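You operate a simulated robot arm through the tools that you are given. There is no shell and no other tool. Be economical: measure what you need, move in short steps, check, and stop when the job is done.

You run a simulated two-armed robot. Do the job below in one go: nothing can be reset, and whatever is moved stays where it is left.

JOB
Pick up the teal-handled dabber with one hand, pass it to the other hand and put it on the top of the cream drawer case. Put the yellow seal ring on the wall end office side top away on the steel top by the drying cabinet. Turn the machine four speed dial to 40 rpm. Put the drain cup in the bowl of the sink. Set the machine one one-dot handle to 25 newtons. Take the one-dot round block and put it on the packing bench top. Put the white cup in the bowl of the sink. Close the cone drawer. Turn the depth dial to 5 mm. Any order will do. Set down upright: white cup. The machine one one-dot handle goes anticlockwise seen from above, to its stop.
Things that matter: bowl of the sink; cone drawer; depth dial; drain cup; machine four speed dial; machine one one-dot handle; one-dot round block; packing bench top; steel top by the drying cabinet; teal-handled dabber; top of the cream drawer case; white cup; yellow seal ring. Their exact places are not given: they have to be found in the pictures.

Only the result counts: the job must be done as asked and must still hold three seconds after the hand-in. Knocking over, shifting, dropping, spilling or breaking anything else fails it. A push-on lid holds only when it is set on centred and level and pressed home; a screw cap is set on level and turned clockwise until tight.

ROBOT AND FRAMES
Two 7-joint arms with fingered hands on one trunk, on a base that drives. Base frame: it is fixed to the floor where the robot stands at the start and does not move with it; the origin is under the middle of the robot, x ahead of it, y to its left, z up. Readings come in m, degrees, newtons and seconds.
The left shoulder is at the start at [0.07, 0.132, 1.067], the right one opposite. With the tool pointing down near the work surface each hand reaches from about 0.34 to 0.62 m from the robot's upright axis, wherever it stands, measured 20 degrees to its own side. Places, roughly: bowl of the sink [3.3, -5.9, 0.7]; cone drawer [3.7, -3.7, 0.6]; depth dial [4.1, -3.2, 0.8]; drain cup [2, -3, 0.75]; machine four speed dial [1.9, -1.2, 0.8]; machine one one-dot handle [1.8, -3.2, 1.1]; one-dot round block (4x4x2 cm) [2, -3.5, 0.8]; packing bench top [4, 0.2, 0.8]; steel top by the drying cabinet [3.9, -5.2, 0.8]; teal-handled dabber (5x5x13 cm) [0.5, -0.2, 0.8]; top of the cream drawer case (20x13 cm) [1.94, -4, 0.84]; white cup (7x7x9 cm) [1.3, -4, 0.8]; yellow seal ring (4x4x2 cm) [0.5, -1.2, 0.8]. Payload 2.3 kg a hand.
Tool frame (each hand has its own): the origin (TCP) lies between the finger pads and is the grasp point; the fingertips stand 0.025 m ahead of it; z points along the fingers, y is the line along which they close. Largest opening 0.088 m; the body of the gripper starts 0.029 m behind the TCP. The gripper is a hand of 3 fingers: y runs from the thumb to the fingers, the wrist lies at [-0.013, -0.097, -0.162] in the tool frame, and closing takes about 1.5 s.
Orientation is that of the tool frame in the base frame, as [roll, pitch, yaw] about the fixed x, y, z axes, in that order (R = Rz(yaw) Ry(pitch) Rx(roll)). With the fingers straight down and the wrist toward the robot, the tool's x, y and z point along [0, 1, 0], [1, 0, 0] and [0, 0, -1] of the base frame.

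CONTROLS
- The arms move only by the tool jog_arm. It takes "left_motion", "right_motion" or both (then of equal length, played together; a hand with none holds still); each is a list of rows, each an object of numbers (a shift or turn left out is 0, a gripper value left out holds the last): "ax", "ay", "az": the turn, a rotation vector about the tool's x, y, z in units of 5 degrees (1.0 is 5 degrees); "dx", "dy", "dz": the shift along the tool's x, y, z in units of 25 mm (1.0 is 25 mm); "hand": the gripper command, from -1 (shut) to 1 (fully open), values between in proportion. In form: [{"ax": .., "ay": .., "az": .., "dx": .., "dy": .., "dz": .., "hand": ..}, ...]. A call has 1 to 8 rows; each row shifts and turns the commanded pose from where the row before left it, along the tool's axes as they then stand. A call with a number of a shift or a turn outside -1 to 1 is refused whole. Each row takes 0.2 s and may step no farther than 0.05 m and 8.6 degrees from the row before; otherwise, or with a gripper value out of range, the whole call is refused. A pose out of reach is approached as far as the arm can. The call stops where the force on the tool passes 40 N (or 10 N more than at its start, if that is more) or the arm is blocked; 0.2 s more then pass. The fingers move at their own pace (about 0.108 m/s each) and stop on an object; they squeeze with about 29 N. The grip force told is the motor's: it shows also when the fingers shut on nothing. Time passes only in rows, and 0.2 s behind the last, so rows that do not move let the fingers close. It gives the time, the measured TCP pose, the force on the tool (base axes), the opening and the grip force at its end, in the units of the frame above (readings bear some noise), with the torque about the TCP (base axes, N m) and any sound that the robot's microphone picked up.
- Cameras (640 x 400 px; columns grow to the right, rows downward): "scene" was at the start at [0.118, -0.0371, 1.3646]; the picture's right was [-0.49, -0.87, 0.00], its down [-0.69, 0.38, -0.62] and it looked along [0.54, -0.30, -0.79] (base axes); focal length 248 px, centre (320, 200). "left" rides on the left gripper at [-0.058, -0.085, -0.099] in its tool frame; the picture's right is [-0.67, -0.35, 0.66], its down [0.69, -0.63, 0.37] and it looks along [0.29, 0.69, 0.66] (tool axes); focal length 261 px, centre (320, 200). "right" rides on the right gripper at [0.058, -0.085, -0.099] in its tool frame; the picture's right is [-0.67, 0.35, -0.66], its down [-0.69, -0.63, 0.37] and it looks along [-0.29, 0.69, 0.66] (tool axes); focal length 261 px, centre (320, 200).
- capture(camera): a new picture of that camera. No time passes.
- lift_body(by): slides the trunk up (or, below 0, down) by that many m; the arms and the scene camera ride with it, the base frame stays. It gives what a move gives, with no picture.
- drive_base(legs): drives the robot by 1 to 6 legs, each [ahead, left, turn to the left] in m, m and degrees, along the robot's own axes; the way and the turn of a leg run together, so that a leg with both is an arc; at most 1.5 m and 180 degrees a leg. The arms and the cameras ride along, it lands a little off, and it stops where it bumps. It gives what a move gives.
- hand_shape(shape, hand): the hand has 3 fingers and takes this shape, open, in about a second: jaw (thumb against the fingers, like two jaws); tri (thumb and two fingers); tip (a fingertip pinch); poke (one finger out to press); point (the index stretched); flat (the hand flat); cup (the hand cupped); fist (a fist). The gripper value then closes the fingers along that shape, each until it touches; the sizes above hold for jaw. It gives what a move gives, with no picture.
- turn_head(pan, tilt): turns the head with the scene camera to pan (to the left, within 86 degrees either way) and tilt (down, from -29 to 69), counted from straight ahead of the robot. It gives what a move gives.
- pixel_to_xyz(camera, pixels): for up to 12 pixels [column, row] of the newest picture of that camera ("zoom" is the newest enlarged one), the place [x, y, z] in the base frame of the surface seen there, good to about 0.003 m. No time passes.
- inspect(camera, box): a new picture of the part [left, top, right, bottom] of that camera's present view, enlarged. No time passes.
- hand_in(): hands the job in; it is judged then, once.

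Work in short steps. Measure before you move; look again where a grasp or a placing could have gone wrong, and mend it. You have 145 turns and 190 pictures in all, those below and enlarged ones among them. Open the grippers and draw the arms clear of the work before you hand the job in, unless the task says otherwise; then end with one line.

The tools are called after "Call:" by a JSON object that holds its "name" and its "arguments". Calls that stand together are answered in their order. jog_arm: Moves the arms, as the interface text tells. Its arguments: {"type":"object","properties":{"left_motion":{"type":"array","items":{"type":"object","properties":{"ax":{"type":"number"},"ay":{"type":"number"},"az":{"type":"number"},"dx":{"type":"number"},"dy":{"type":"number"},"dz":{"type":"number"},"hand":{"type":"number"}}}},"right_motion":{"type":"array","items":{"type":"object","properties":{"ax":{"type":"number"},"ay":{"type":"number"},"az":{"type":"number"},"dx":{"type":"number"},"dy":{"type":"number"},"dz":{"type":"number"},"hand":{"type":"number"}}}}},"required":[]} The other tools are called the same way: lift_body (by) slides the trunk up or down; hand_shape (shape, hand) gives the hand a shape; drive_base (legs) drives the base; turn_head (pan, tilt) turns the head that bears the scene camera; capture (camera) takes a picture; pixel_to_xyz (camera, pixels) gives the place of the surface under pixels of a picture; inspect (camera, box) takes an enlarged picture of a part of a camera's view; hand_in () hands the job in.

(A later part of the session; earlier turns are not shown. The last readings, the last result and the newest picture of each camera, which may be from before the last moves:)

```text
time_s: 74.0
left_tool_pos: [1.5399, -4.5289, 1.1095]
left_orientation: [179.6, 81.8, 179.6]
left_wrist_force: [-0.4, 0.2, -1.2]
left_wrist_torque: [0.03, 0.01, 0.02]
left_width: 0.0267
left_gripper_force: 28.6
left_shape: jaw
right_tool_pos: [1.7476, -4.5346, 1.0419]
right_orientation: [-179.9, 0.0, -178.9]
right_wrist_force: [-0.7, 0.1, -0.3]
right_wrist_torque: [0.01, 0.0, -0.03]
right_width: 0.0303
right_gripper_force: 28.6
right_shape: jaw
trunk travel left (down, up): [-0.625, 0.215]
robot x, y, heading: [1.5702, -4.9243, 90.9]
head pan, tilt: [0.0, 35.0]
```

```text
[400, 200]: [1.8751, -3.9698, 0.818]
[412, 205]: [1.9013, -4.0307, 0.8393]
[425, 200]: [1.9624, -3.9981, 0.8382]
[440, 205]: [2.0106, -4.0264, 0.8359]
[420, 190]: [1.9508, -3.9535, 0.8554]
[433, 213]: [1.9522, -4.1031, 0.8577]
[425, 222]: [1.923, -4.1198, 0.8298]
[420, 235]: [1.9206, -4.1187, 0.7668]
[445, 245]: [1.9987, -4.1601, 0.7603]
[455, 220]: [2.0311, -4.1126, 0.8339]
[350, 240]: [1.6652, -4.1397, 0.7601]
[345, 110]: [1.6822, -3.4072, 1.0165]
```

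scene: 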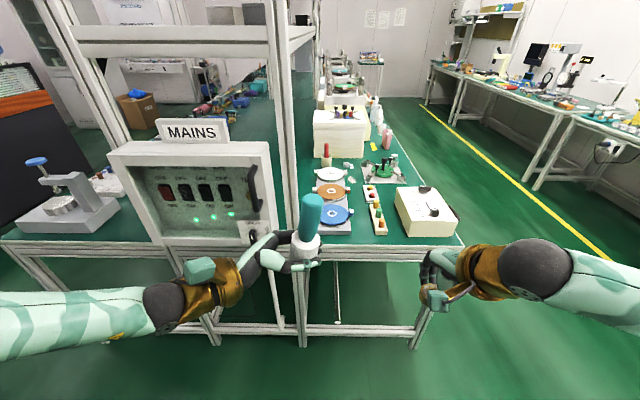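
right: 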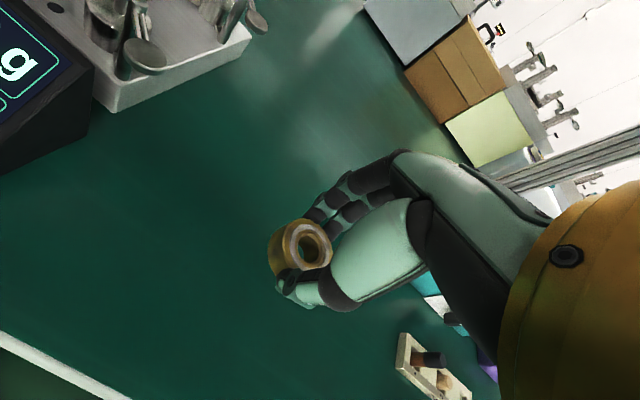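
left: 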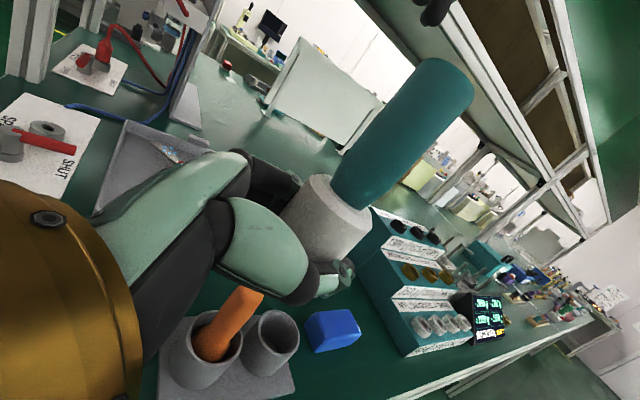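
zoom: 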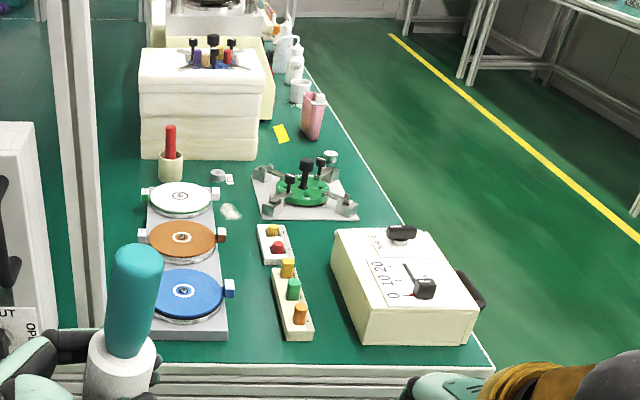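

This case at x 1.87–2.03, y -4.12…-3.93 has a lever and switch on top. I look closer for a clear spot.

Call:
{"name": "inspect", "arguments": {"camera": "scene", "box": [385, 180, 465, 240]}}

Call:
{"name": "pixel_to_xyz", "arguments": {"camera": "zoom", "pixels": [[120, 180], [220, 350], [500, 340], [400, 180], [320, 210], [240, 180], [200, 230], [420, 290], [230, 290], [480, 250]]}}

Call:
{"name": "capture", "arguments": {"camera": "right"}}

```text
6.67 times, centred on (425, 210) of scene
```

zoom: 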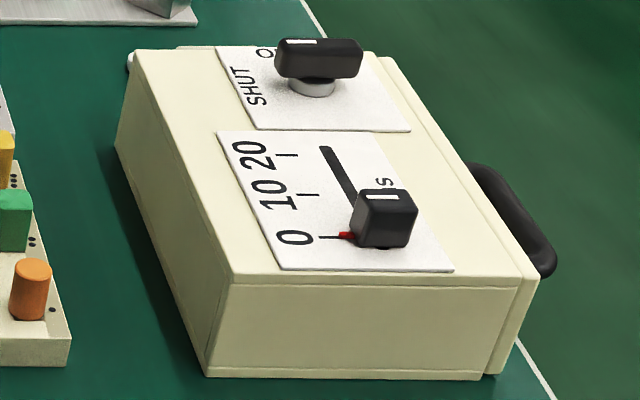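

```text
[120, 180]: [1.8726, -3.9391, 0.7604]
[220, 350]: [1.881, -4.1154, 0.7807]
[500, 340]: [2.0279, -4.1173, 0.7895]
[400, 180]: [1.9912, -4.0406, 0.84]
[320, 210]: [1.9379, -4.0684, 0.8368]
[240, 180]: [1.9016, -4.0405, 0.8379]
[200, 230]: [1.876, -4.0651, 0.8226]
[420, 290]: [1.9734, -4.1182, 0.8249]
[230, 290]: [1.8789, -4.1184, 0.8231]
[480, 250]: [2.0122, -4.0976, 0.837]
```

```text
161 pictures are left
```

right: 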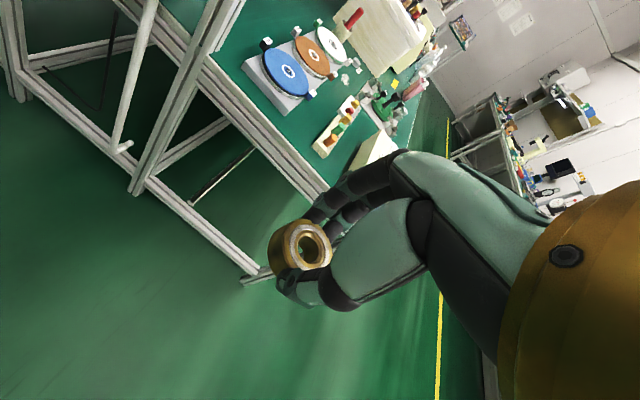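

A free patch is around (1.90,-4.03) on top (z 0.838), left of the lever and clear of the switch. I drive right 0.38 and ahead 0.36.

Call:
{"name": "drive_base", "arguments": {"legs": [[0, -0.38, -1], [0.36, 0, 0]]}}

Call:
{"name": "turn_head", "arguments": {"pan": 0, "tilt": 55}}

Call:
{"name": "capture", "arguments": {"camera": "scene"}}

Call:
{"name": "capture", "arguments": {"camera": "left"}}

```text
time_s: 78.3
left_tool_pos: [1.9267, -4.1648, 1.1093]
left_orientation: [179.4, 81.6, 178.4]
left_wrist_force: [-0.2, -0.5, -0.8]
left_wrist_torque: [0.01, 0.02, 0.01]
left_width: 0.0268
left_gripper_force: 29.0
left_shape: jaw
right_tool_pos: [2.1333, -4.1752, 1.0426]
right_orientation: [-180.0, 0.0, 179.8]
right_wrist_force: [-0.7, 0.0, 0.0]
right_wrist_torque: [0.01, 0.05, 0.0]
right_width: 0.0305
right_gripper_force: 29.0
right_shape: jaw
trunk travel left (down, up): [-0.625, 0.215]
robot x, y, heading: [1.9479, -4.5627, 90.1]
head pan, tilt: [0.0, 35.0]
```

```text
time_s: 79.2
left_tool_pos: [1.9279, -4.163, 1.1086]
left_orientation: [179.3, 81.7, 178.3]
left_wrist_force: [-0.3, 0.7, -0.7]
left_wrist_torque: [0.0, 0.01, -0.01]
left_width: 0.0267
left_gripper_force: 28.5
left_shape: jaw
right_tool_pos: [2.1334, -4.174, 1.0421]
right_orientation: [179.9, 0.1, 179.9]
right_wrist_force: [-0.7, 0.0, -0.6]
right_wrist_torque: [-0.05, 0.0, -0.01]
right_width: 0.0306
right_gripper_force: 29.0
right_shape: jaw
trunk travel left (down, up): [-0.625, 0.215]
robot x, y, heading: [1.947, -4.5598, 89.8]
head pan, tilt: [0.0, 55.0]
```

```text
160 pictures are left
```

scene: 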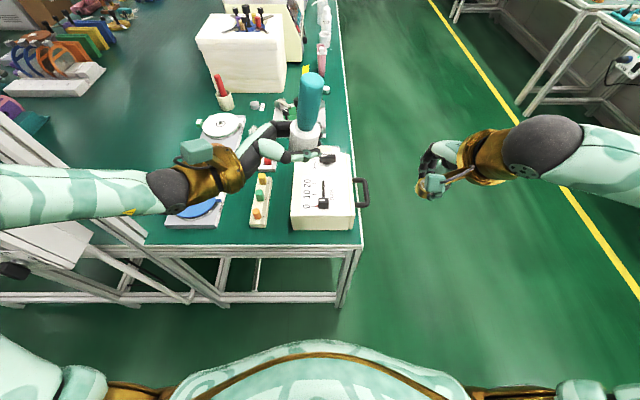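

```text
159 pictures are left
```

left: 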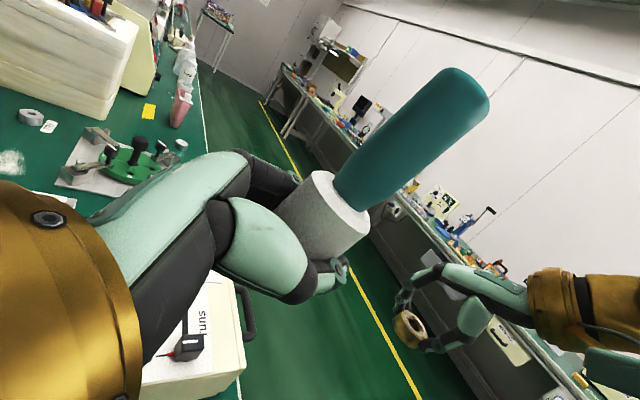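

I check the dabber's tilt in the hand and re-measure the case top from this view.

Call:
{"name": "pixel_to_xyz", "arguments": {"camera": "left", "pixels": [[465, 95], [440, 120], [400, 158], [365, 190], [335, 200], [320, 225], [310, 245]]}}

Call:
{"name": "inspect", "arguments": {"camera": "scene", "box": [250, 120, 410, 250]}}

Call:
{"name": "pixel_to_xyz", "arguments": {"camera": "zoom", "pixels": [[180, 170], [175, 290], [165, 380], [400, 390], [390, 250], [285, 310], [285, 280], [200, 250], [200, 330], [320, 150], [65, 350], [250, 350]]}}

```text
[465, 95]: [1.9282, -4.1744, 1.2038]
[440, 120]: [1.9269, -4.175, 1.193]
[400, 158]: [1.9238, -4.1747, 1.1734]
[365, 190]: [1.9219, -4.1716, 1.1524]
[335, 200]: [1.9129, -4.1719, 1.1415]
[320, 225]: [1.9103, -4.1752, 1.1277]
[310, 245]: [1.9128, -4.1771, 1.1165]
```

```text
3.08 times, centred on (330, 185) of scene
```

zoom: 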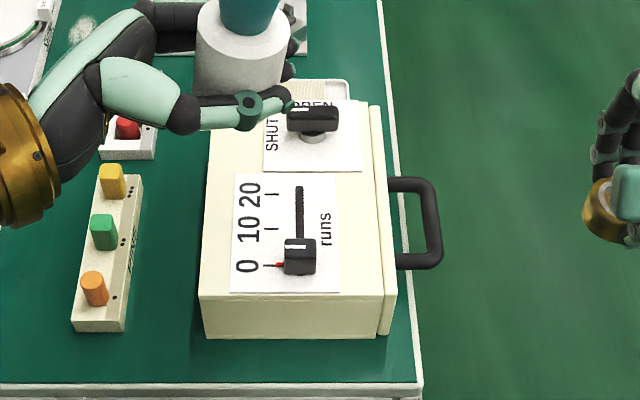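

```text
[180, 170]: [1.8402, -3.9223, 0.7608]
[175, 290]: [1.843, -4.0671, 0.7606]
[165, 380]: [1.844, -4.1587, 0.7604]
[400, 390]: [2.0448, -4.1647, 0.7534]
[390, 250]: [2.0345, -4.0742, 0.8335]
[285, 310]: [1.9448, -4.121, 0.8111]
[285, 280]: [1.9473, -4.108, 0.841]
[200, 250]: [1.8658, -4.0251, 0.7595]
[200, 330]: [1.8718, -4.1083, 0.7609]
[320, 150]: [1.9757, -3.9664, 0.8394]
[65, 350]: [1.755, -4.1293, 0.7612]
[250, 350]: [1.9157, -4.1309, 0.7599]
```

Target spot (1.922,-4.012) lies on the flat plate clear of lever and switch. I check the dabber's lean in an enlarged view first.

Call:
{"name": "inspect", "arguments": {"camera": "scene", "box": [280, 65, 344, 165]}}

Call:
{"name": "pixel_to_xyz", "arguments": {"camera": "left", "pixels": [[425, 80], [480, 120], [448, 100], [340, 180], [385, 195], [300, 190], [355, 235], [325, 212], [468, 82]]}}

```text
4.00 times, centred on (312, 115) of scene
```

zoom: 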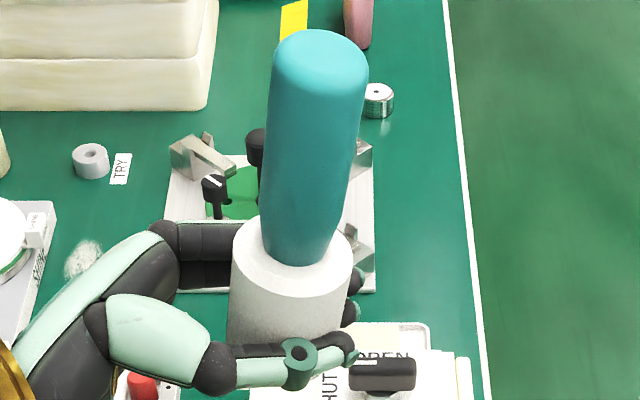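

```text
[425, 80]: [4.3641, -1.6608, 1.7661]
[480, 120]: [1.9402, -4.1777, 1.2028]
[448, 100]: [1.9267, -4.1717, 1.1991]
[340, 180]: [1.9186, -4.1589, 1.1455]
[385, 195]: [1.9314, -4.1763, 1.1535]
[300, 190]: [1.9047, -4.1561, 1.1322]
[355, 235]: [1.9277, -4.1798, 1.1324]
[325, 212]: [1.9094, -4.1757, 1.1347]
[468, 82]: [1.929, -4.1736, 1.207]
```

The dabber leans ~8° toward +x, matching the hand's 81.6° tilt. I move forward over the spot while turning the hand the missing 8° about its y.

Call:
{"name": "jog_arm", "arguments": {"left_motion": [{"dy": 0.87, "ay": -0.3}, {"dy": 0.87, "ay": -0.3}, {"dy": 0.87, "ay": -0.3}, {"dy": 0.87, "ay": -0.3}, {"dy": 0.87, "ay": -0.3}, {"dy": 0.87, "ay": -0.2}, {"dy": 0.86}, {}]}}

Call:
{"name": "inspect", "arguments": {"camera": "scene", "box": [250, 50, 410, 150]}}

```text
time_s: 81.0
left_tool_pos: [1.9281, -4.0118, 1.1086]
left_orientation: [0.9, 89.8, -0.2]
left_wrist_force: [1.4, 0.2, -0.4]
left_wrist_torque: [0.0, -0.06, 0.02]
left_width: 0.0264
left_gripper_force: 29.3
left_shape: jaw
right_tool_pos: [2.1331, -4.1752, 1.0421]
right_orientation: [180.0, -0.1, 179.8]
right_wrist_force: [-0.2, -0.5, -0.6]
right_wrist_torque: [0.03, -0.01, 0.02]
right_width: 0.0305
right_gripper_force: 29.3
right_shape: jaw
trunk travel left (down, up): [-0.625, 0.215]
robot x, y, heading: [1.9488, -4.5605, 89.9]
head pan, tilt: [0.0, 55.0]
```

```text
4.00 times, centred on (330, 100) of scene
```

zoom: 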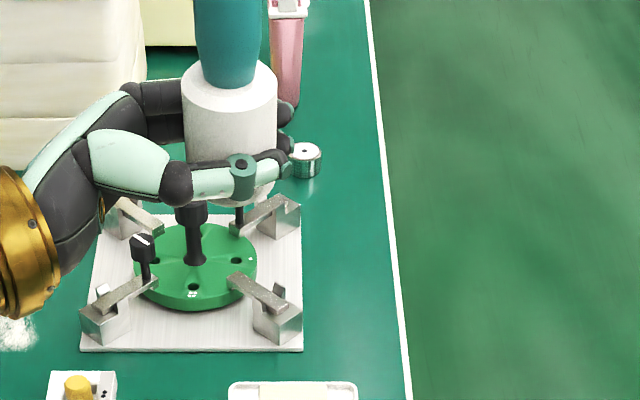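

Hand now level (89.8°). I lower 0.215 m toward the case and check.

Call:
{"name": "jog_arm", "arguments": {"left_motion": [{"dx": 1, "dz": -0.25}, {"dx": 1}, {"dx": 1}, {"dx": 1}, {"dx": 1}, {"dx": 1}, {"dx": 1}, {"dx": 1}]}}

Call:
{"name": "inspect", "arguments": {"camera": "scene", "box": [250, 80, 410, 230]}}

Call:
{"name": "capture", "arguments": {"camera": "left"}}

```text
time_s: 82.8
left_tool_pos: [1.9232, -4.0107, 0.9093]
left_orientation: [10.9, 89.8, 9.9]
left_wrist_force: [-0.5, -0.8, -1.1]
left_wrist_torque: [0.01, -0.01, 0.01]
left_width: 0.0263
left_gripper_force: 29.2
left_shape: jaw
right_tool_pos: [2.1345, -4.1733, 1.0413]
right_orientation: [-179.9, -0.1, 179.9]
right_wrist_force: [0.3, -0.4, -0.2]
right_wrist_torque: [0.01, -0.04, 0.02]
right_width: 0.0306
right_gripper_force: 28.9
right_shape: jaw
trunk travel left (down, up): [-0.625, 0.215]
robot x, y, heading: [1.9424, -4.5626, 89.5]
head pan, tilt: [0.0, 55.0]
```

```text
2.67 times, centred on (330, 155) of scene
```

zoom: 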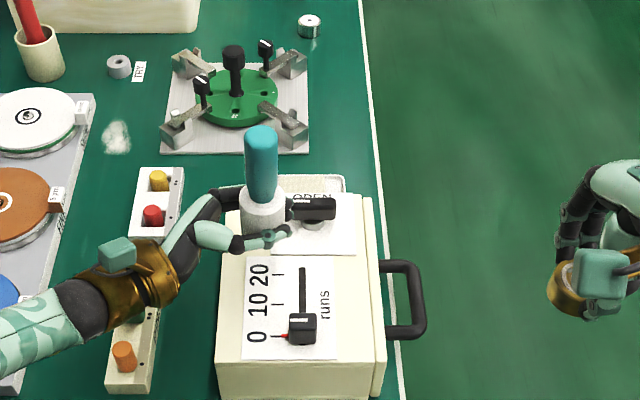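

```text
154 pictures are left
```

left: 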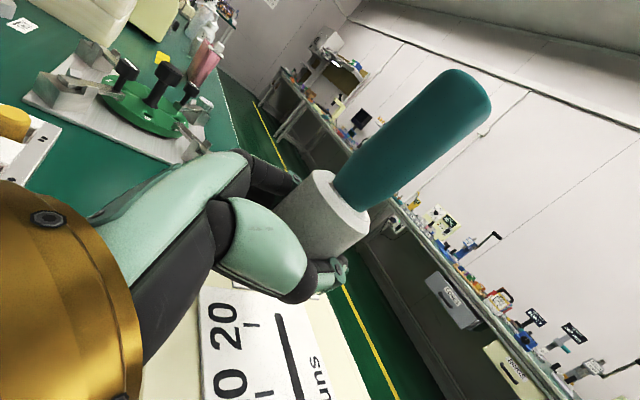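

The dabber hangs over the plate left of the slot. I lower the last ~40 mm in small steps until contact.

Call:
{"name": "jog_arm", "arguments": {"left_motion": [{"dx": 0.5, "dy": -0.3}, {"dx": 0.4}, {"dx": 0.3}, {"dx": 0.15}, {}]}}

Call:
{"name": "inspect", "arguments": {"camera": "scene", "box": [260, 100, 380, 200]}}

```text
time_s: 84.0
left_tool_pos: [1.9241, -4.0193, 0.8758]
left_orientation: [10.7, 89.8, 9.7]
left_wrist_force: [0.6, -0.9, -0.5]
left_wrist_torque: [0.01, 0.01, 0.0]
left_width: 0.0267
left_gripper_force: 28.7
left_shape: jaw
right_tool_pos: [2.1339, -4.1742, 1.0409]
right_orientation: [-179.9, -0.1, 179.9]
right_wrist_force: [-0.3, 0.3, -0.4]
right_wrist_torque: [-0.02, -0.02, -0.01]
right_width: 0.0303
right_gripper_force: 29.3
right_shape: jaw
trunk travel left (down, up): [-0.625, 0.215]
robot x, y, heading: [1.944, -4.5615, 89.7]
head pan, tilt: [0.0, 55.0]
```

```text
4.00 times, centred on (320, 150) of scene
```

zoom: 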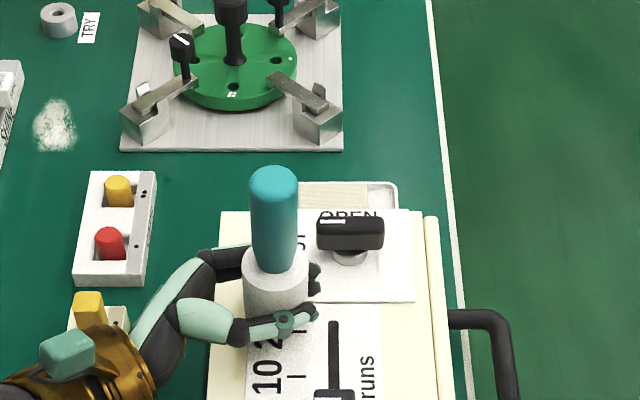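

No contact yet at z 0.876. I continue in 2.5 mm steps.

Call:
{"name": "jog_arm", "arguments": {"left_motion": [{"dx": 0.1}, {"dx": 0.1}, {"dx": 0.1}, {}]}}

```text
time_s: 85.0
left_tool_pos: [1.9234, -4.0191, 0.8675]
left_orientation: [-8.5, 89.8, -9.4]
left_wrist_force: [0.7, 0.6, -1.1]
left_wrist_torque: [0.01, 0.03, 0.02]
left_width: 0.0266
left_gripper_force: 28.9
left_shape: jaw
right_tool_pos: [2.1325, -4.1743, 1.0398]
right_orientation: [180.0, -0.1, 179.9]
right_wrist_force: [-0.4, 0.2, 0.4]
right_wrist_torque: [0.04, 0.03, -0.02]
right_width: 0.0308
right_gripper_force: 28.5
right_shape: jaw
trunk travel left (down, up): [-0.625, 0.215]
robot x, y, heading: [1.9488, -4.5588, 90.0]
head pan, tilt: [0.0, 55.0]
```

Call:
{"name": "jog_arm", "arguments": {"left_motion": [{"dx": 0.1}, {"dx": 0.1}, {"dx": 0.1}, {}]}}

Call:
{"name": "capture", "arguments": {"camera": "left"}}

```text
time_s: 86.0
left_tool_pos: [1.9256, -4.0188, 0.8598]
left_orientation: [0.4, 89.9, -0.7]
left_wrist_force: [-0.4, 1.0, 2.6]
left_wrist_torque: [-0.02, 0.01, 0.05]
left_width: 0.0266
left_gripper_force: 29.0
left_shape: jaw
right_tool_pos: [2.1347, -4.1739, 1.0429]
right_orientation: [-180.0, 0.0, 180.0]
right_wrist_force: [-0.5, 0.2, -0.4]
right_wrist_torque: [-0.02, 0.01, 0.03]
right_width: 0.0305
right_gripper_force: 29.1
right_shape: jaw
trunk travel left (down, up): [-0.625, 0.215]
robot x, y, heading: [1.9445, -4.5629, 90.1]
head pan, tilt: [0.0, 55.0]
```

```text
152 pictures are left
```

left: 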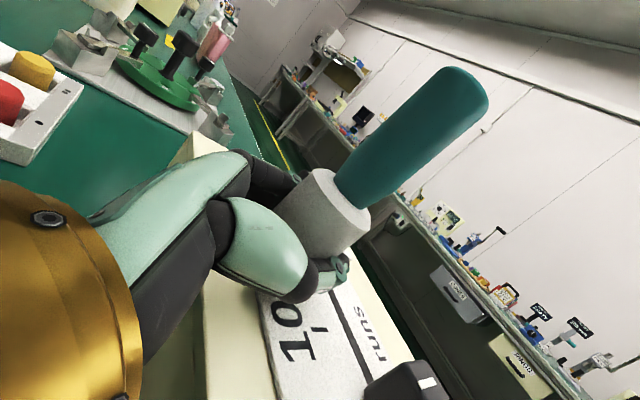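

A slight upward force (2.6 N) shows contact. I check the handle-top height (expect ~0.968 when standing).

Call:
{"name": "pixel_to_xyz", "arguments": {"camera": "left", "pixels": [[465, 78], [470, 85], [458, 75]]}}

Call:
{"name": "jog_arm", "arguments": {"left_motion": [{"dx": 0.08}, {"dx": 0.08}, {}]}}

```text
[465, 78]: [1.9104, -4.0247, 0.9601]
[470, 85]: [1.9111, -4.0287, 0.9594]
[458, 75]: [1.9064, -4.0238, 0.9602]
```

```text
time_s: 86.8
left_tool_pos: [1.9222, -4.0203, 0.858]
left_orientation: [58.7, 89.7, 57.7]
left_wrist_force: [-0.9, 2.4, 13.4]
left_wrist_torque: [0.09, -0.08, -0.01]
left_width: 0.0264
left_gripper_force: 29.1
left_shape: jaw
right_tool_pos: [2.133, -4.176, 1.041]
right_orientation: [179.9, 0.0, 179.9]
right_wrist_force: [-1.5, -0.4, -0.3]
right_wrist_torque: [-0.03, 0.01, 0.02]
right_width: 0.0304
right_gripper_force: 29.5
right_shape: jaw
trunk travel left (down, up): [-0.625, 0.215]
robot x, y, heading: [1.9482, -4.5616, 90.0]
head pan, tilt: [0.0, 55.0]
```

Firm contact (13 N up). I relax slightly, open part-way, and check the dabber stands.

Call:
{"name": "jog_arm", "arguments": {"left_motion": [{"dx": -0.08}, {"hand": 0.2}, {}, {}, {}]}}

Call:
{"name": "capture", "arguments": {"camera": "left"}}

Call:
{"name": "inspect", "arguments": {"camera": "scene", "box": [260, 100, 380, 200]}}

```text
time_s: 88.0
left_tool_pos: [1.924, -4.0187, 0.8582]
left_orientation: [30.4, 89.8, 29.4]
left_wrist_force: [0.6, -0.1, -0.1]
left_wrist_torque: [0.0, -0.01, 0.02]
left_width: 0.0522
left_gripper_force: 0.1
left_shape: jaw
right_tool_pos: [2.1337, -4.173, 1.0422]
right_orientation: [-179.9, 0.0, 179.9]
right_wrist_force: [1.0, 0.1, 0.1]
right_wrist_torque: [-0.01, 0.0, -0.01]
right_width: 0.0303
right_gripper_force: 28.5
right_shape: jaw
trunk travel left (down, up): [-0.625, 0.215]
robot x, y, heading: [1.9482, -4.5565, 89.9]
head pan, tilt: [0.0, 55.0]
```

```text
151 pictures are left
```

left: 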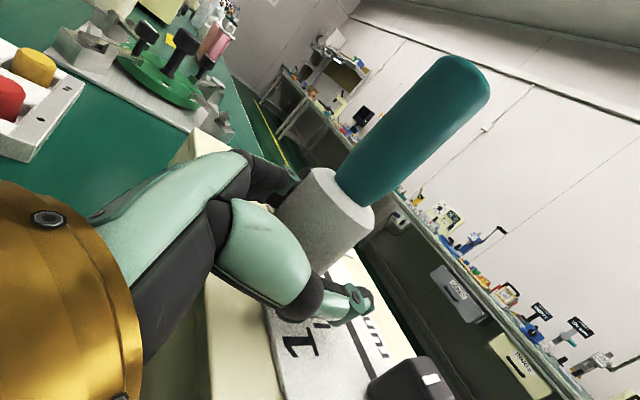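

```text
4.00 times, centred on (320, 150) of scene
```

zoom: 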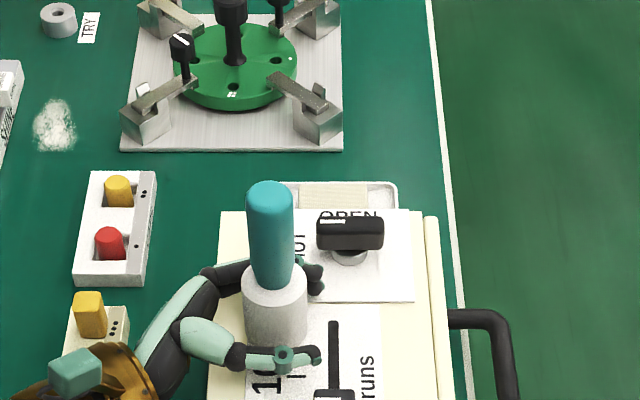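

The dabber stands free. I draw the hand straight back, then up.

Call:
{"name": "jog_arm", "arguments": {"left_motion": [{"dz": -0.6}, {"dz": -0.8}, {"dz": -1}, {"dz": -1}, {"dz": -1, "dx": -0.5}, {"dx": -1}, {"dx": -1}, {"dx": -1}]}}

Call:
{"name": "capture", "arguments": {"camera": "scene"}}

```text
time_s: 89.8
left_tool_pos: [1.8171, -4.0233, 0.9502]
left_orientation: [-11.3, 89.9, -12.3]
left_wrist_force: [0.5, 0.4, 0.1]
left_wrist_torque: [-0.01, 0.0, 0.0]
left_width: 0.0523
left_gripper_force: 0.1
left_shape: jaw
left hand out of reach, approached as far as the arm can: row 4
right_tool_pos: [2.133, -4.1749, 1.0429]
right_orientation: [180.0, 0.0, 180.0]
right_wrist_force: [-0.6, 0.2, 0.0]
right_wrist_torque: [0.03, -0.01, 0.0]
right_width: 0.0302
right_gripper_force: 29.1
right_shape: jaw
trunk travel left (down, up): [-0.625, 0.215]
robot x, y, heading: [1.949, -4.5654, 90.1]
head pan, tilt: [0.0, 55.0]
```

```text
149 pictures are left
```

scene: 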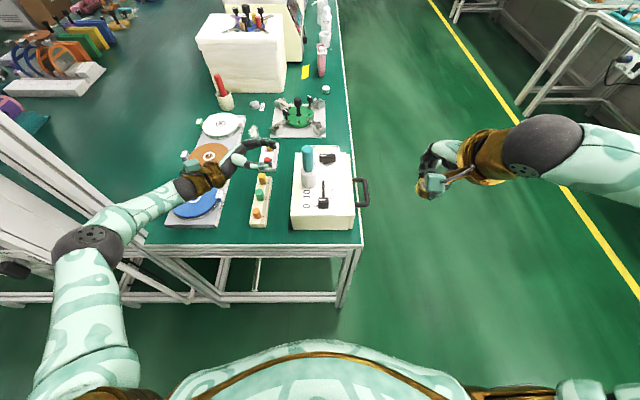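

Dabber stays upright. I raise/withdraw the left hand and look left for the white cup near (1.3,-4).

Call:
{"name": "jog_arm", "arguments": {"left_motion": [{"dx": -1}, {"dx": -1}, {"dx": -1}, {"dx": -1}, {"dx": -1}, {"dy": -1}, {"dy": -1}, {"dy": -1}]}}

Call:
{"name": "jog_arm", "arguments": {"left_motion": [{"dy": -1, "hand": 1}, {"dy": -1}, {"ay": 1}, {"ay": 1}, {"ay": 1}, {"ay": 1}, {"ay": 1}, {"ay": 1}]}}

Call:
{"name": "turn_head", "arguments": {"pan": 45, "tilt": 30}}

Call:
{"name": "capture", "arguments": {"camera": "scene"}}

```text
time_s: 91.6
left_tool_pos: [1.8135, -4.1007, 1.0759]
left_orientation: [35.6, 89.8, 34.6]
left_wrist_force: [0.0, -0.3, -0.6]
left_wrist_torque: [0.01, -0.02, 0.03]
left_width: 0.0523
left_gripper_force: 0.1
left_shape: jaw
right_tool_pos: [2.133, -4.1746, 1.043]
right_orientation: [-179.9, 0.1, 180.0]
right_wrist_force: [0.5, 0.0, -0.9]
right_wrist_torque: [0.02, 0.01, -0.01]
right_width: 0.0303
right_gripper_force: 28.9
right_shape: jaw
trunk travel left (down, up): [-0.625, 0.215]
robot x, y, heading: [1.9467, -4.5621, 89.9]
head pan, tilt: [0.0, 55.0]
```

```text
time_s: 93.4
left_tool_pos: [1.8141, -4.1493, 1.0764]
left_orientation: [180.0, 59.9, 179.0]
left_wrist_force: [0.1, -0.3, 0.7]
left_wrist_torque: [0.02, -0.02, -0.01]
left_width: 0.0878
left_gripper_force: 0.0
left_shape: jaw
right_tool_pos: [2.1331, -4.1739, 1.0422]
right_orientation: [180.0, 0.0, 179.9]
right_wrist_force: [0.4, -0.2, -0.3]
right_wrist_torque: [-0.02, -0.02, -0.01]
right_width: 0.0307
right_gripper_force: 28.8
right_shape: jaw
trunk travel left (down, up): [-0.625, 0.215]
robot x, y, heading: [1.9483, -4.5627, 89.8]
head pan, tilt: [0.0, 55.0]
```

```text
time_s: 94.5
left_tool_pos: [1.8157, -4.1482, 1.0757]
left_orientation: [179.9, 60.2, 178.9]
left_wrist_force: [0.2, 0.1, -0.4]
left_wrist_torque: [-0.02, 0.03, -0.01]
left_width: 0.0878
left_gripper_force: 0.1
left_shape: jaw
right_tool_pos: [2.1337, -4.1739, 1.0417]
right_orientation: [180.0, -0.1, 179.9]
right_wrist_force: [-0.6, 0.0, -1.1]
right_wrist_torque: [-0.01, 0.02, 0.0]
right_width: 0.0303
right_gripper_force: 29.3
right_shape: jaw
trunk travel left (down, up): [-0.625, 0.215]
robot x, y, heading: [1.9449, -4.56, 89.8]
head pan, tilt: [45.0, 30.0]
```

```text
148 pictures are left
```

scene: 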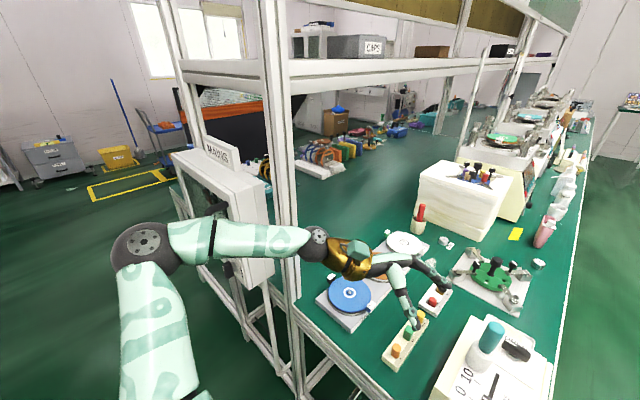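

The cup is not visible yet; it may be behind the mains box. I measure the box and posts and back off for another view.

Call:
{"name": "pixel_to_xyz", "arguments": {"camera": "scene", "pixels": [[180, 165], [262, 190], [262, 270], [285, 200], [200, 110], [260, 110], [310, 150], [355, 160], [265, 160], [240, 75], [420, 65]]}}

Call:
{"name": "drive_base", "arguments": {"legs": [[-0.35, 0, 0], [0, 0.3, 0]]}}

Call:
{"name": "turn_head", "arguments": {"pan": 15, "tilt": 25}}

Call:
{"name": "capture", "arguments": {"camera": "scene"}}

```text
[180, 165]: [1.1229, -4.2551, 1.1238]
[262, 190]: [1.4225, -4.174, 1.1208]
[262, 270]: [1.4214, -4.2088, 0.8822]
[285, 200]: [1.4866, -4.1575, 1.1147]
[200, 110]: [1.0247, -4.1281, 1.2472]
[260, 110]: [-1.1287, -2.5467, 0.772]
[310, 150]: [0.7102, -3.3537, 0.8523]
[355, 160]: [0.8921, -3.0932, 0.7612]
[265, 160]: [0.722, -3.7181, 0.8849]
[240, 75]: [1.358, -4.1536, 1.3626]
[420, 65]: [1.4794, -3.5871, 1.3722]
```

```text
time_s: 98.4
left_tool_pos: [1.5154, -4.4983, 1.0754]
left_orientation: [179.8, 60.1, 178.6]
left_wrist_force: [0.9, 0.7, -0.1]
left_wrist_torque: [-0.03, -0.01, 0.0]
left_width: 0.0875
left_gripper_force: 0.1
left_shape: jaw
right_tool_pos: [1.8352, -4.5252, 1.0402]
right_orientation: [-180.0, -0.1, 179.8]
right_wrist_force: [0.0, -0.6, -0.3]
right_wrist_torque: [-0.02, 0.02, 0.01]
right_width: 0.0303
right_gripper_force: 29.5
right_shape: jaw
trunk travel left (down, up): [-0.625, 0.215]
robot x, y, heading: [1.6436, -4.9146, 89.8]
head pan, tilt: [45.0, 30.0]
```

```text
time_s: 99.4
left_tool_pos: [1.5139, -4.4999, 1.0771]
left_orientation: [179.9, 60.1, 178.7]
left_wrist_force: [0.0, -0.1, -0.3]
left_wrist_torque: [0.0, -0.04, -0.02]
left_width: 0.0874
left_gripper_force: 0.1
left_shape: jaw
right_tool_pos: [1.8343, -4.5263, 1.0423]
right_orientation: [180.0, 0.0, 179.7]
right_wrist_force: [0.1, 0.0, 1.1]
right_wrist_torque: [-0.01, 0.0, 0.03]
right_width: 0.0304
right_gripper_force: 29.4
right_shape: jaw
trunk travel left (down, up): [-0.625, 0.215]
robot x, y, heading: [1.6494, -4.9088, 89.9]
head pan, tilt: [15.0, 25.0]
```

```text
147 pictures are left
```

scene: 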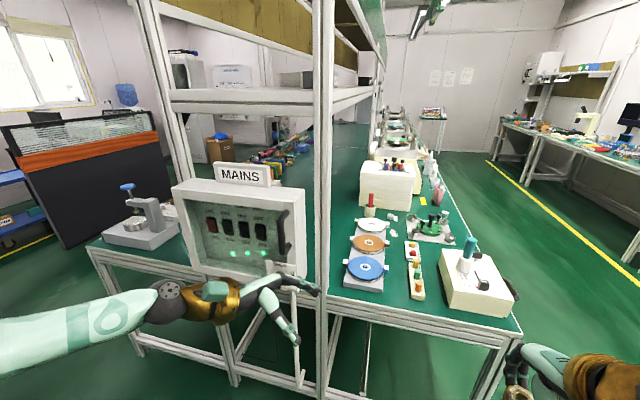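

The cup must be behind the mains box. I view it from the aisle side: drive right and look left along the bench end.

Call:
{"name": "drive_base", "arguments": {"legs": [[0, -0.85, 0], [0.65, 0, 0]]}}

Call:
{"name": "turn_head", "arguments": {"pan": 75, "tilt": 28}}

Call:
{"name": "capture", "arguments": {"camera": "scene"}}

```text
time_s: 107.1
left_tool_pos: [2.3716, -3.8505, 1.0762]
left_orientation: [179.8, 60.1, 178.4]
left_wrist_force: [-0.5, -0.6, 0.4]
left_wrist_torque: [-0.02, -0.03, -0.02]
left_width: 0.0877
left_gripper_force: 0.1
left_shape: jaw
right_tool_pos: [2.6915, -3.8781, 1.0423]
right_orientation: [-180.0, 0.1, 179.4]
right_wrist_force: [0.7, 0.9, -1.4]
right_wrist_torque: [0.0, -0.02, 0.0]
right_width: 0.0302
right_gripper_force: 28.6
right_shape: jaw
trunk travel left (down, up): [-0.625, 0.215]
robot x, y, heading: [2.4996, -4.2594, 89.7]
head pan, tilt: [15.0, 25.0]
```

```text
time_s: 108.4
left_tool_pos: [2.3725, -3.8496, 1.0751]
left_orientation: [-180.0, 60.1, 178.5]
left_wrist_force: [0.3, 0.5, 0.9]
left_wrist_torque: [-0.01, 0.01, 0.0]
left_width: 0.0876
left_gripper_force: 0.0
left_shape: jaw
right_tool_pos: [2.6917, -3.8782, 1.0417]
right_orientation: [180.0, 0.1, 179.4]
right_wrist_force: [0.0, 0.6, -0.5]
right_wrist_torque: [0.02, -0.01, 0.01]
right_width: 0.0302
right_gripper_force: 29.0
right_shape: jaw
trunk travel left (down, up): [-0.625, 0.215]
robot x, y, heading: [2.5016, -4.265, 89.6]
head pan, tilt: [75.0, 28.0]
```

```text
146 pictures are left
```

scene: 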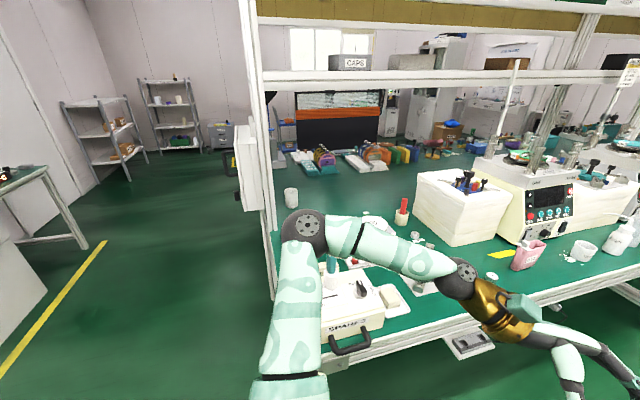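

A white cup is at (291,198) and another at (585,248). I measure both, the case and nearby items.

Call:
{"name": "pixel_to_xyz", "arguments": {"camera": "scene", "pixels": [[291, 192], [291, 200], [287, 206], [296, 206], [585, 246], [585, 254], [245, 150], [268, 190], [575, 258], [470, 340], [290, 210]]}}

Call:
{"name": "inspect", "arguments": {"camera": "scene", "box": [220, 120, 420, 290]}}

Call:
{"name": "inspect", "arguments": {"camera": "scene", "box": [480, 170, 640, 290]}}

```text
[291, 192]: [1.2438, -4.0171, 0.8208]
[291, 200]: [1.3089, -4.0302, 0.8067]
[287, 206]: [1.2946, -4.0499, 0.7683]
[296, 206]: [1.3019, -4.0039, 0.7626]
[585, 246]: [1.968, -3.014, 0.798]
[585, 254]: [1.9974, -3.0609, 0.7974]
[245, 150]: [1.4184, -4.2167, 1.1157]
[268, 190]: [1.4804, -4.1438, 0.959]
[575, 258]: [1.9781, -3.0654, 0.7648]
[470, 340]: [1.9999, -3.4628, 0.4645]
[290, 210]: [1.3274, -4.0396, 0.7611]
```

```text
2.35 times, centred on (320, 205) of scene
```

zoom: 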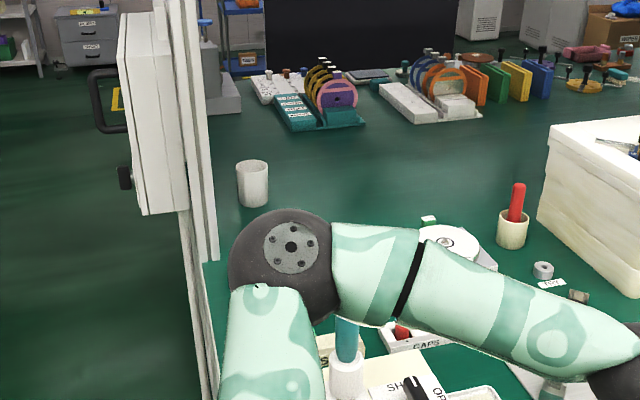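

```text
3.33 times, centred on (560, 230) of scene
```

zoom: 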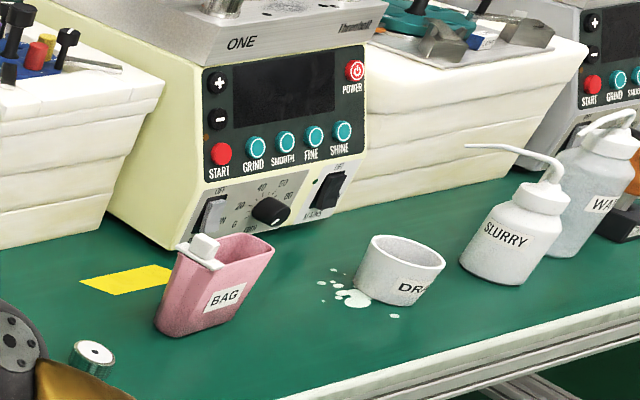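

The white cup stands at (1.295,-4.02), behind the post; I'll fetch it later with the right hand. The DRAIN cup is at (1.97,-3.03) by machine ONE. I turn to face the bench there and point the left hand down again.

Call:
{"name": "jog_arm", "arguments": {"left_motion": [{"ay": 1}, {"ay": 1}, {"ay": 1}, {"ay": 1}, {"ay": 1}, {"ay": 1}, {"ay": 1}, {"ay": 1}]}}

Call:
{"name": "jog_arm", "arguments": {"left_motion": [{"ay": 1}, {"ay": 1}, {"ay": 1}, {"ay": 1}]}}

Call:
{"name": "drive_base", "arguments": {"legs": [[0, 0, 90], [0, -1.28, 0]]}}

Call:
{"name": "turn_head", "arguments": {"pan": 15, "tilt": 40}}

Call:
{"name": "capture", "arguments": {"camera": "scene"}}

```text
time_s: 110.2
left_tool_pos: [2.3737, -3.8507, 1.076]
left_orientation: [-179.9, 19.9, 178.6]
left_wrist_force: [-0.9, -1.0, 1.0]
left_wrist_torque: [0.01, -0.01, 0.0]
left_width: 0.0874
left_gripper_force: 0.0
left_shape: jaw
right_tool_pos: [2.6926, -3.8771, 1.0412]
right_orientation: [179.9, 0.0, 179.4]
right_wrist_force: [-0.2, -0.5, -0.2]
right_wrist_torque: [0.04, 0.0, 0.0]
right_width: 0.0305
right_gripper_force: 29.3
right_shape: jaw
trunk travel left (down, up): [-0.625, 0.215]
robot x, y, heading: [2.5029, -4.2651, 89.4]
head pan, tilt: [75.0, 28.0]
```

```text
time_s: 111.2
left_tool_pos: [2.3726, -3.8492, 1.0756]
left_orientation: [179.9, 0.0, 178.4]
left_wrist_force: [0.0, 0.5, 0.7]
left_wrist_torque: [0.0, -0.01, 0.0]
left_width: 0.0877
left_gripper_force: 0.0
left_shape: jaw
right_tool_pos: [2.6923, -3.8778, 1.042]
right_orientation: [-180.0, 0.0, 179.5]
right_wrist_force: [0.7, 1.0, -0.7]
right_wrist_torque: [0.01, -0.01, 0.0]
right_width: 0.0306
right_gripper_force: 28.9
right_shape: jaw
trunk travel left (down, up): [-0.625, 0.215]
robot x, y, heading: [2.5, -4.259, 89.1]
head pan, tilt: [75.0, 28.0]
```

```text
time_s: 121.5
left_tool_pos: [2.0892, -3.1185, 1.0753]
left_orientation: [180.0, 0.2, -90.7]
left_wrist_force: [0.4, 0.4, -0.8]
left_wrist_torque: [-0.01, 0.03, -0.02]
left_width: 0.0878
left_gripper_force: 0.0
left_shape: jaw
right_tool_pos: [2.1128, -2.7961, 1.0422]
right_orientation: [-180.0, -0.1, -89.7]
right_wrist_force: [0.1, 0.7, -0.9]
right_wrist_torque: [0.0, 0.0, 0.01]
right_width: 0.0302
right_gripper_force: 28.6
right_shape: jaw
trunk travel left (down, up): [-0.625, 0.215]
robot x, y, heading: [2.5016, -2.9816, -179.6]
head pan, tilt: [75.0, 28.0]
```

```text
time_s: 122.8
left_tool_pos: [2.0889, -3.1167, 1.0759]
left_orientation: [-180.0, 0.1, -90.7]
left_wrist_force: [-0.1, -0.2, 0.0]
left_wrist_torque: [0.04, 0.0, 0.0]
left_width: 0.0877
left_gripper_force: 0.2
left_shape: jaw
right_tool_pos: [2.112, -2.7972, 1.0411]
right_orientation: [-179.9, 0.0, -89.7]
right_wrist_force: [-0.2, -0.1, -0.3]
right_wrist_torque: [0.0, 0.01, 0.01]
right_width: 0.0302
right_gripper_force: 28.6
right_shape: jaw
trunk travel left (down, up): [-0.625, 0.215]
robot x, y, heading: [2.4983, -2.9842, -179.7]
head pan, tilt: [15.0, 40.0]
```

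```text
143 pictures are left
```

scene: 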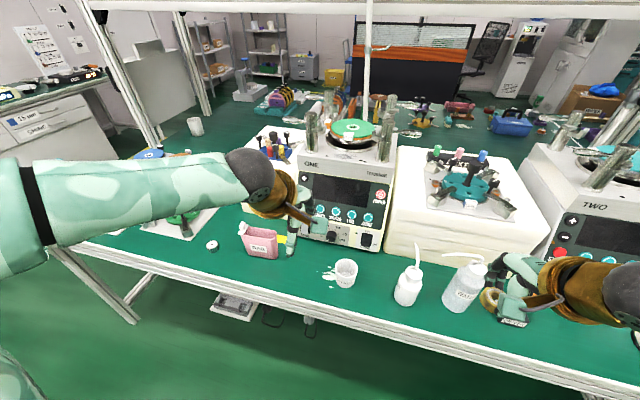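

Machine ONE is in front. I enlarge its top to find the dotted handles.

Call:
{"name": "inspect", "arguments": {"camera": "scene", "box": [285, 85, 415, 175]}}

Call:
{"name": "inspect", "arguments": {"camera": "scene", "box": [180, 200, 420, 320]}}

```text
4.44 times, centred on (350, 130) of scene
```

zoom: 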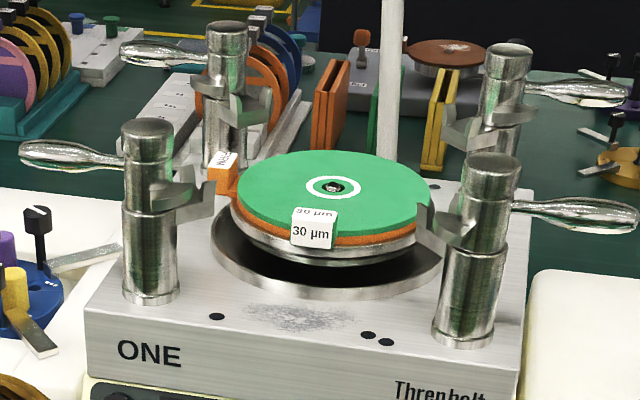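

```text
2.67 times, centred on (300, 260) of scene
```

zoom: 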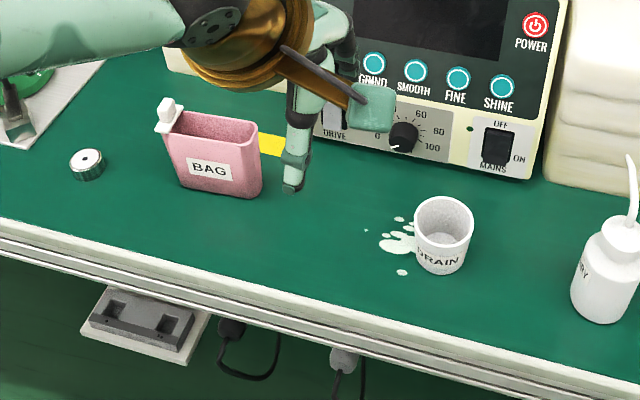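

Deck dots show the one-dot post is front-left (zoom (150,210)), its lever pointing left (-y). Anticlockwise means pulling the lever toward me. I measure post and lever.

Call:
{"name": "inspect", "arguments": {"camera": "scene", "box": [280, 100, 340, 150]}}

Call:
{"name": "pixel_to_xyz", "arguments": {"camera": "zoom", "pixels": [[330, 120], [330, 250], [330, 370], [250, 180], [200, 175], [120, 165], [60, 150], [450, 220]]}}

Call:
{"name": "capture", "arguments": {"camera": "left"}}

```text
8.00 times, centred on (310, 125) of scene
```

zoom: 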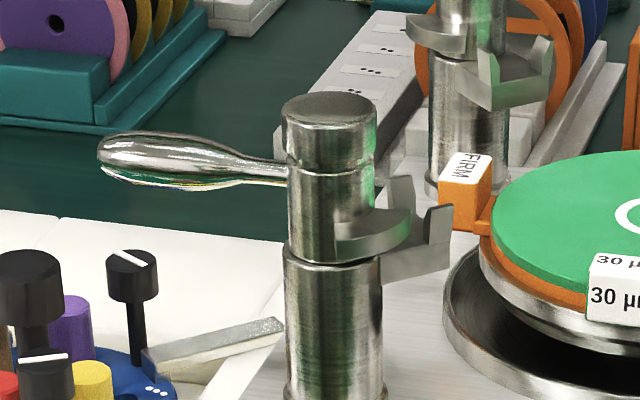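

```text
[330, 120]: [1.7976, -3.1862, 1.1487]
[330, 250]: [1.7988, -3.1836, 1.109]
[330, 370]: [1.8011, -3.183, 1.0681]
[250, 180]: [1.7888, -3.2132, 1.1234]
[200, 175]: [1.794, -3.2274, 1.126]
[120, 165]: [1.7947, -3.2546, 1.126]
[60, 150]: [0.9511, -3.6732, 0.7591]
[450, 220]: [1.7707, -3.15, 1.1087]
```

```text
139 pictures are left
```

left: 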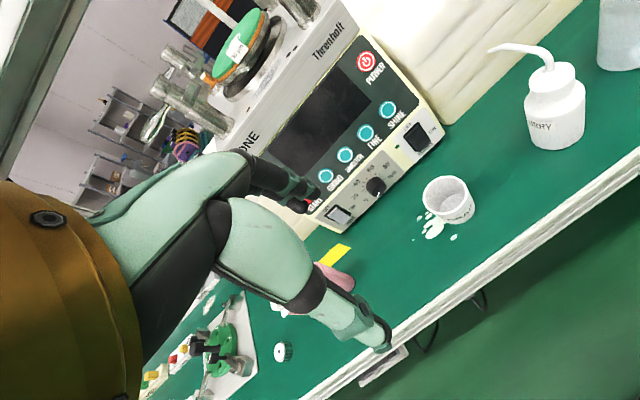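

Lever: post axis about (1.785,-3.184), lever at z≈1.126 reaching to y≈-3.262. I raise the trunk 0.15 and move closer.

Call:
{"name": "lift_body", "arguments": {"by": 0.15}}

Call:
{"name": "drive_base", "arguments": {"legs": [[0.13, 0.06, 0]]}}

Call:
{"name": "turn_head", "arguments": {"pan": 18, "tilt": 35}}

Call:
{"name": "capture", "arguments": {"camera": "scene"}}

```text
time_s: 124.6
left_tool_pos: [2.0904, -3.1158, 1.2246]
left_orientation: [-180.0, 0.1, -90.6]
left_wrist_force: [1.0, -0.2, -0.2]
left_wrist_torque: [0.05, 0.01, -0.02]
left_width: 0.0878
left_gripper_force: 0.1
left_shape: jaw
right_tool_pos: [2.1121, -2.796, 1.1922]
right_orientation: [-180.0, 0.0, -89.7]
right_wrist_force: [-0.4, -0.1, -0.3]
right_wrist_torque: [0.06, -0.02, 0.0]
right_width: 0.0303
right_gripper_force: 29.2
right_shape: jaw
trunk travel left (down, up): [-0.775, 0.065]
robot x, y, heading: [2.4979, -2.9833, -179.8]
head pan, tilt: [15.0, 40.0]
```

```text
time_s: 125.9
left_tool_pos: [1.9632, -3.1741, 1.2268]
left_orientation: [179.8, 0.1, -90.7]
left_wrist_force: [0.6, 0.2, 0.3]
left_wrist_torque: [0.01, 0.03, 0.02]
left_width: 0.0878
left_gripper_force: 0.1
left_shape: jaw
right_tool_pos: [1.9866, -2.8545, 1.1929]
right_orientation: [179.8, -0.1, -89.8]
right_wrist_force: [-0.6, 0.3, -0.1]
right_wrist_torque: [-0.05, 0.03, 0.0]
right_width: 0.0304
right_gripper_force: 29.3
right_shape: jaw
trunk travel left (down, up): [-0.775, 0.065]
robot x, y, heading: [2.3689, -3.0444, -179.6]
head pan, tilt: [15.0, 40.0]
```

```text
time_s: 126.6
left_tool_pos: [1.9598, -3.1748, 1.2269]
left_orientation: [179.9, 0.0, -90.7]
left_wrist_force: [0.3, -0.4, -0.4]
left_wrist_torque: [0.02, 0.0, -0.03]
left_width: 0.0877
left_gripper_force: 0.0
left_shape: jaw
right_tool_pos: [1.9836, -2.8562, 1.1919]
right_orientation: [180.0, 0.0, -89.9]
right_wrist_force: [-0.3, 0.2, -0.8]
right_wrist_torque: [0.01, 0.01, -0.01]
right_width: 0.0305
right_gripper_force: 29.3
right_shape: jaw
trunk travel left (down, up): [-0.775, 0.065]
robot x, y, heading: [2.3704, -3.0431, -179.9]
head pan, tilt: [18.0, 35.0]
```

```text
138 pictures are left
```

scene: 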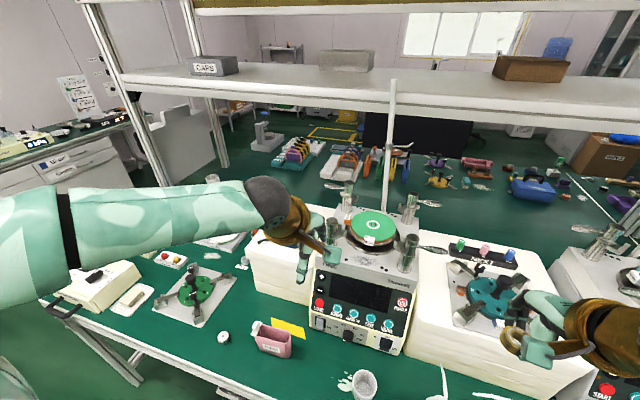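

Shelf front is at x≈1.48, clear. I move the left hand over the lever at its present height.

Call:
{"name": "jog_arm", "arguments": {"left_motion": [{"dx": 0.4, "dy": 0.85}, {"dx": 0.4, "dy": 0.85}, {"dx": 0.4, "dy": 0.85}, {"dx": 0.4, "dy": 0.85}, {"dx": 0.4, "dy": 0.85}, {"dx": 0.4, "dy": 0.85}, {"dx": 0.4, "dy": 0.85}, {"dy": 0.85}]}}

Call:
{"name": "capture", "arguments": {"camera": "left"}}

Call:
{"name": "inspect", "arguments": {"camera": "scene", "box": [280, 160, 440, 280]}}

```text
time_s: 128.4
left_tool_pos: [1.798, -3.2421, 1.2237]
left_orientation: [-180.0, 0.2, -91.0]
left_wrist_force: [0.7, -0.3, 1.1]
left_wrist_torque: [0.01, 0.04, 0.0]
left_width: 0.0878
left_gripper_force: 0.1
left_shape: jaw
left hand out of reach, approached as far as the arm can: row 8
right_tool_pos: [1.982, -2.8559, 1.1916]
right_orientation: [-180.0, -0.1, -89.7]
right_wrist_force: [0.2, -0.1, -0.8]
right_wrist_torque: [-0.03, 0.03, 0.01]
right_width: 0.0301
right_gripper_force: 29.2
right_shape: jaw
trunk travel left (down, up): [-0.775, 0.065]
robot x, y, heading: [2.3699, -3.042, -179.8]
head pan, tilt: [18.0, 35.0]
```

```text
137 pictures are left
```

left: 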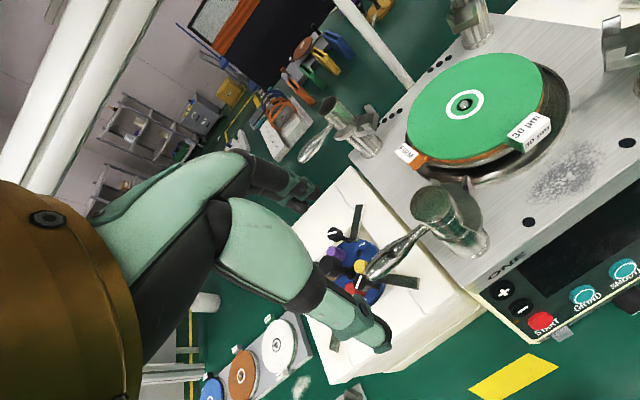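

```text
3.33 times, centred on (360, 220) of scene
```

zoom: 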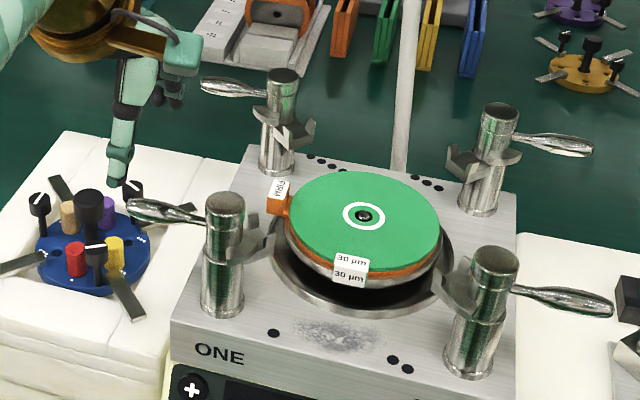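

One-dot post confirmed (dot at zoom (273,333)). I re-measure lever and post from the left camera.

Call:
{"name": "pixel_to_xyz", "arguments": {"camera": "left", "pixels": [[370, 272], [378, 265], [390, 254], [402, 245], [415, 235], [435, 205], [450, 195], [455, 235]]}}

```text
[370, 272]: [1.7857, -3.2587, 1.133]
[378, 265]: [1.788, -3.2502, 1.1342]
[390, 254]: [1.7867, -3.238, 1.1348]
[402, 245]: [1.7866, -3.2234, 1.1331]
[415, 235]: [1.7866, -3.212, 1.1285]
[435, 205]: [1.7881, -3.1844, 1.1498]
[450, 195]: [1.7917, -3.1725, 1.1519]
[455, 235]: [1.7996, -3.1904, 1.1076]
```

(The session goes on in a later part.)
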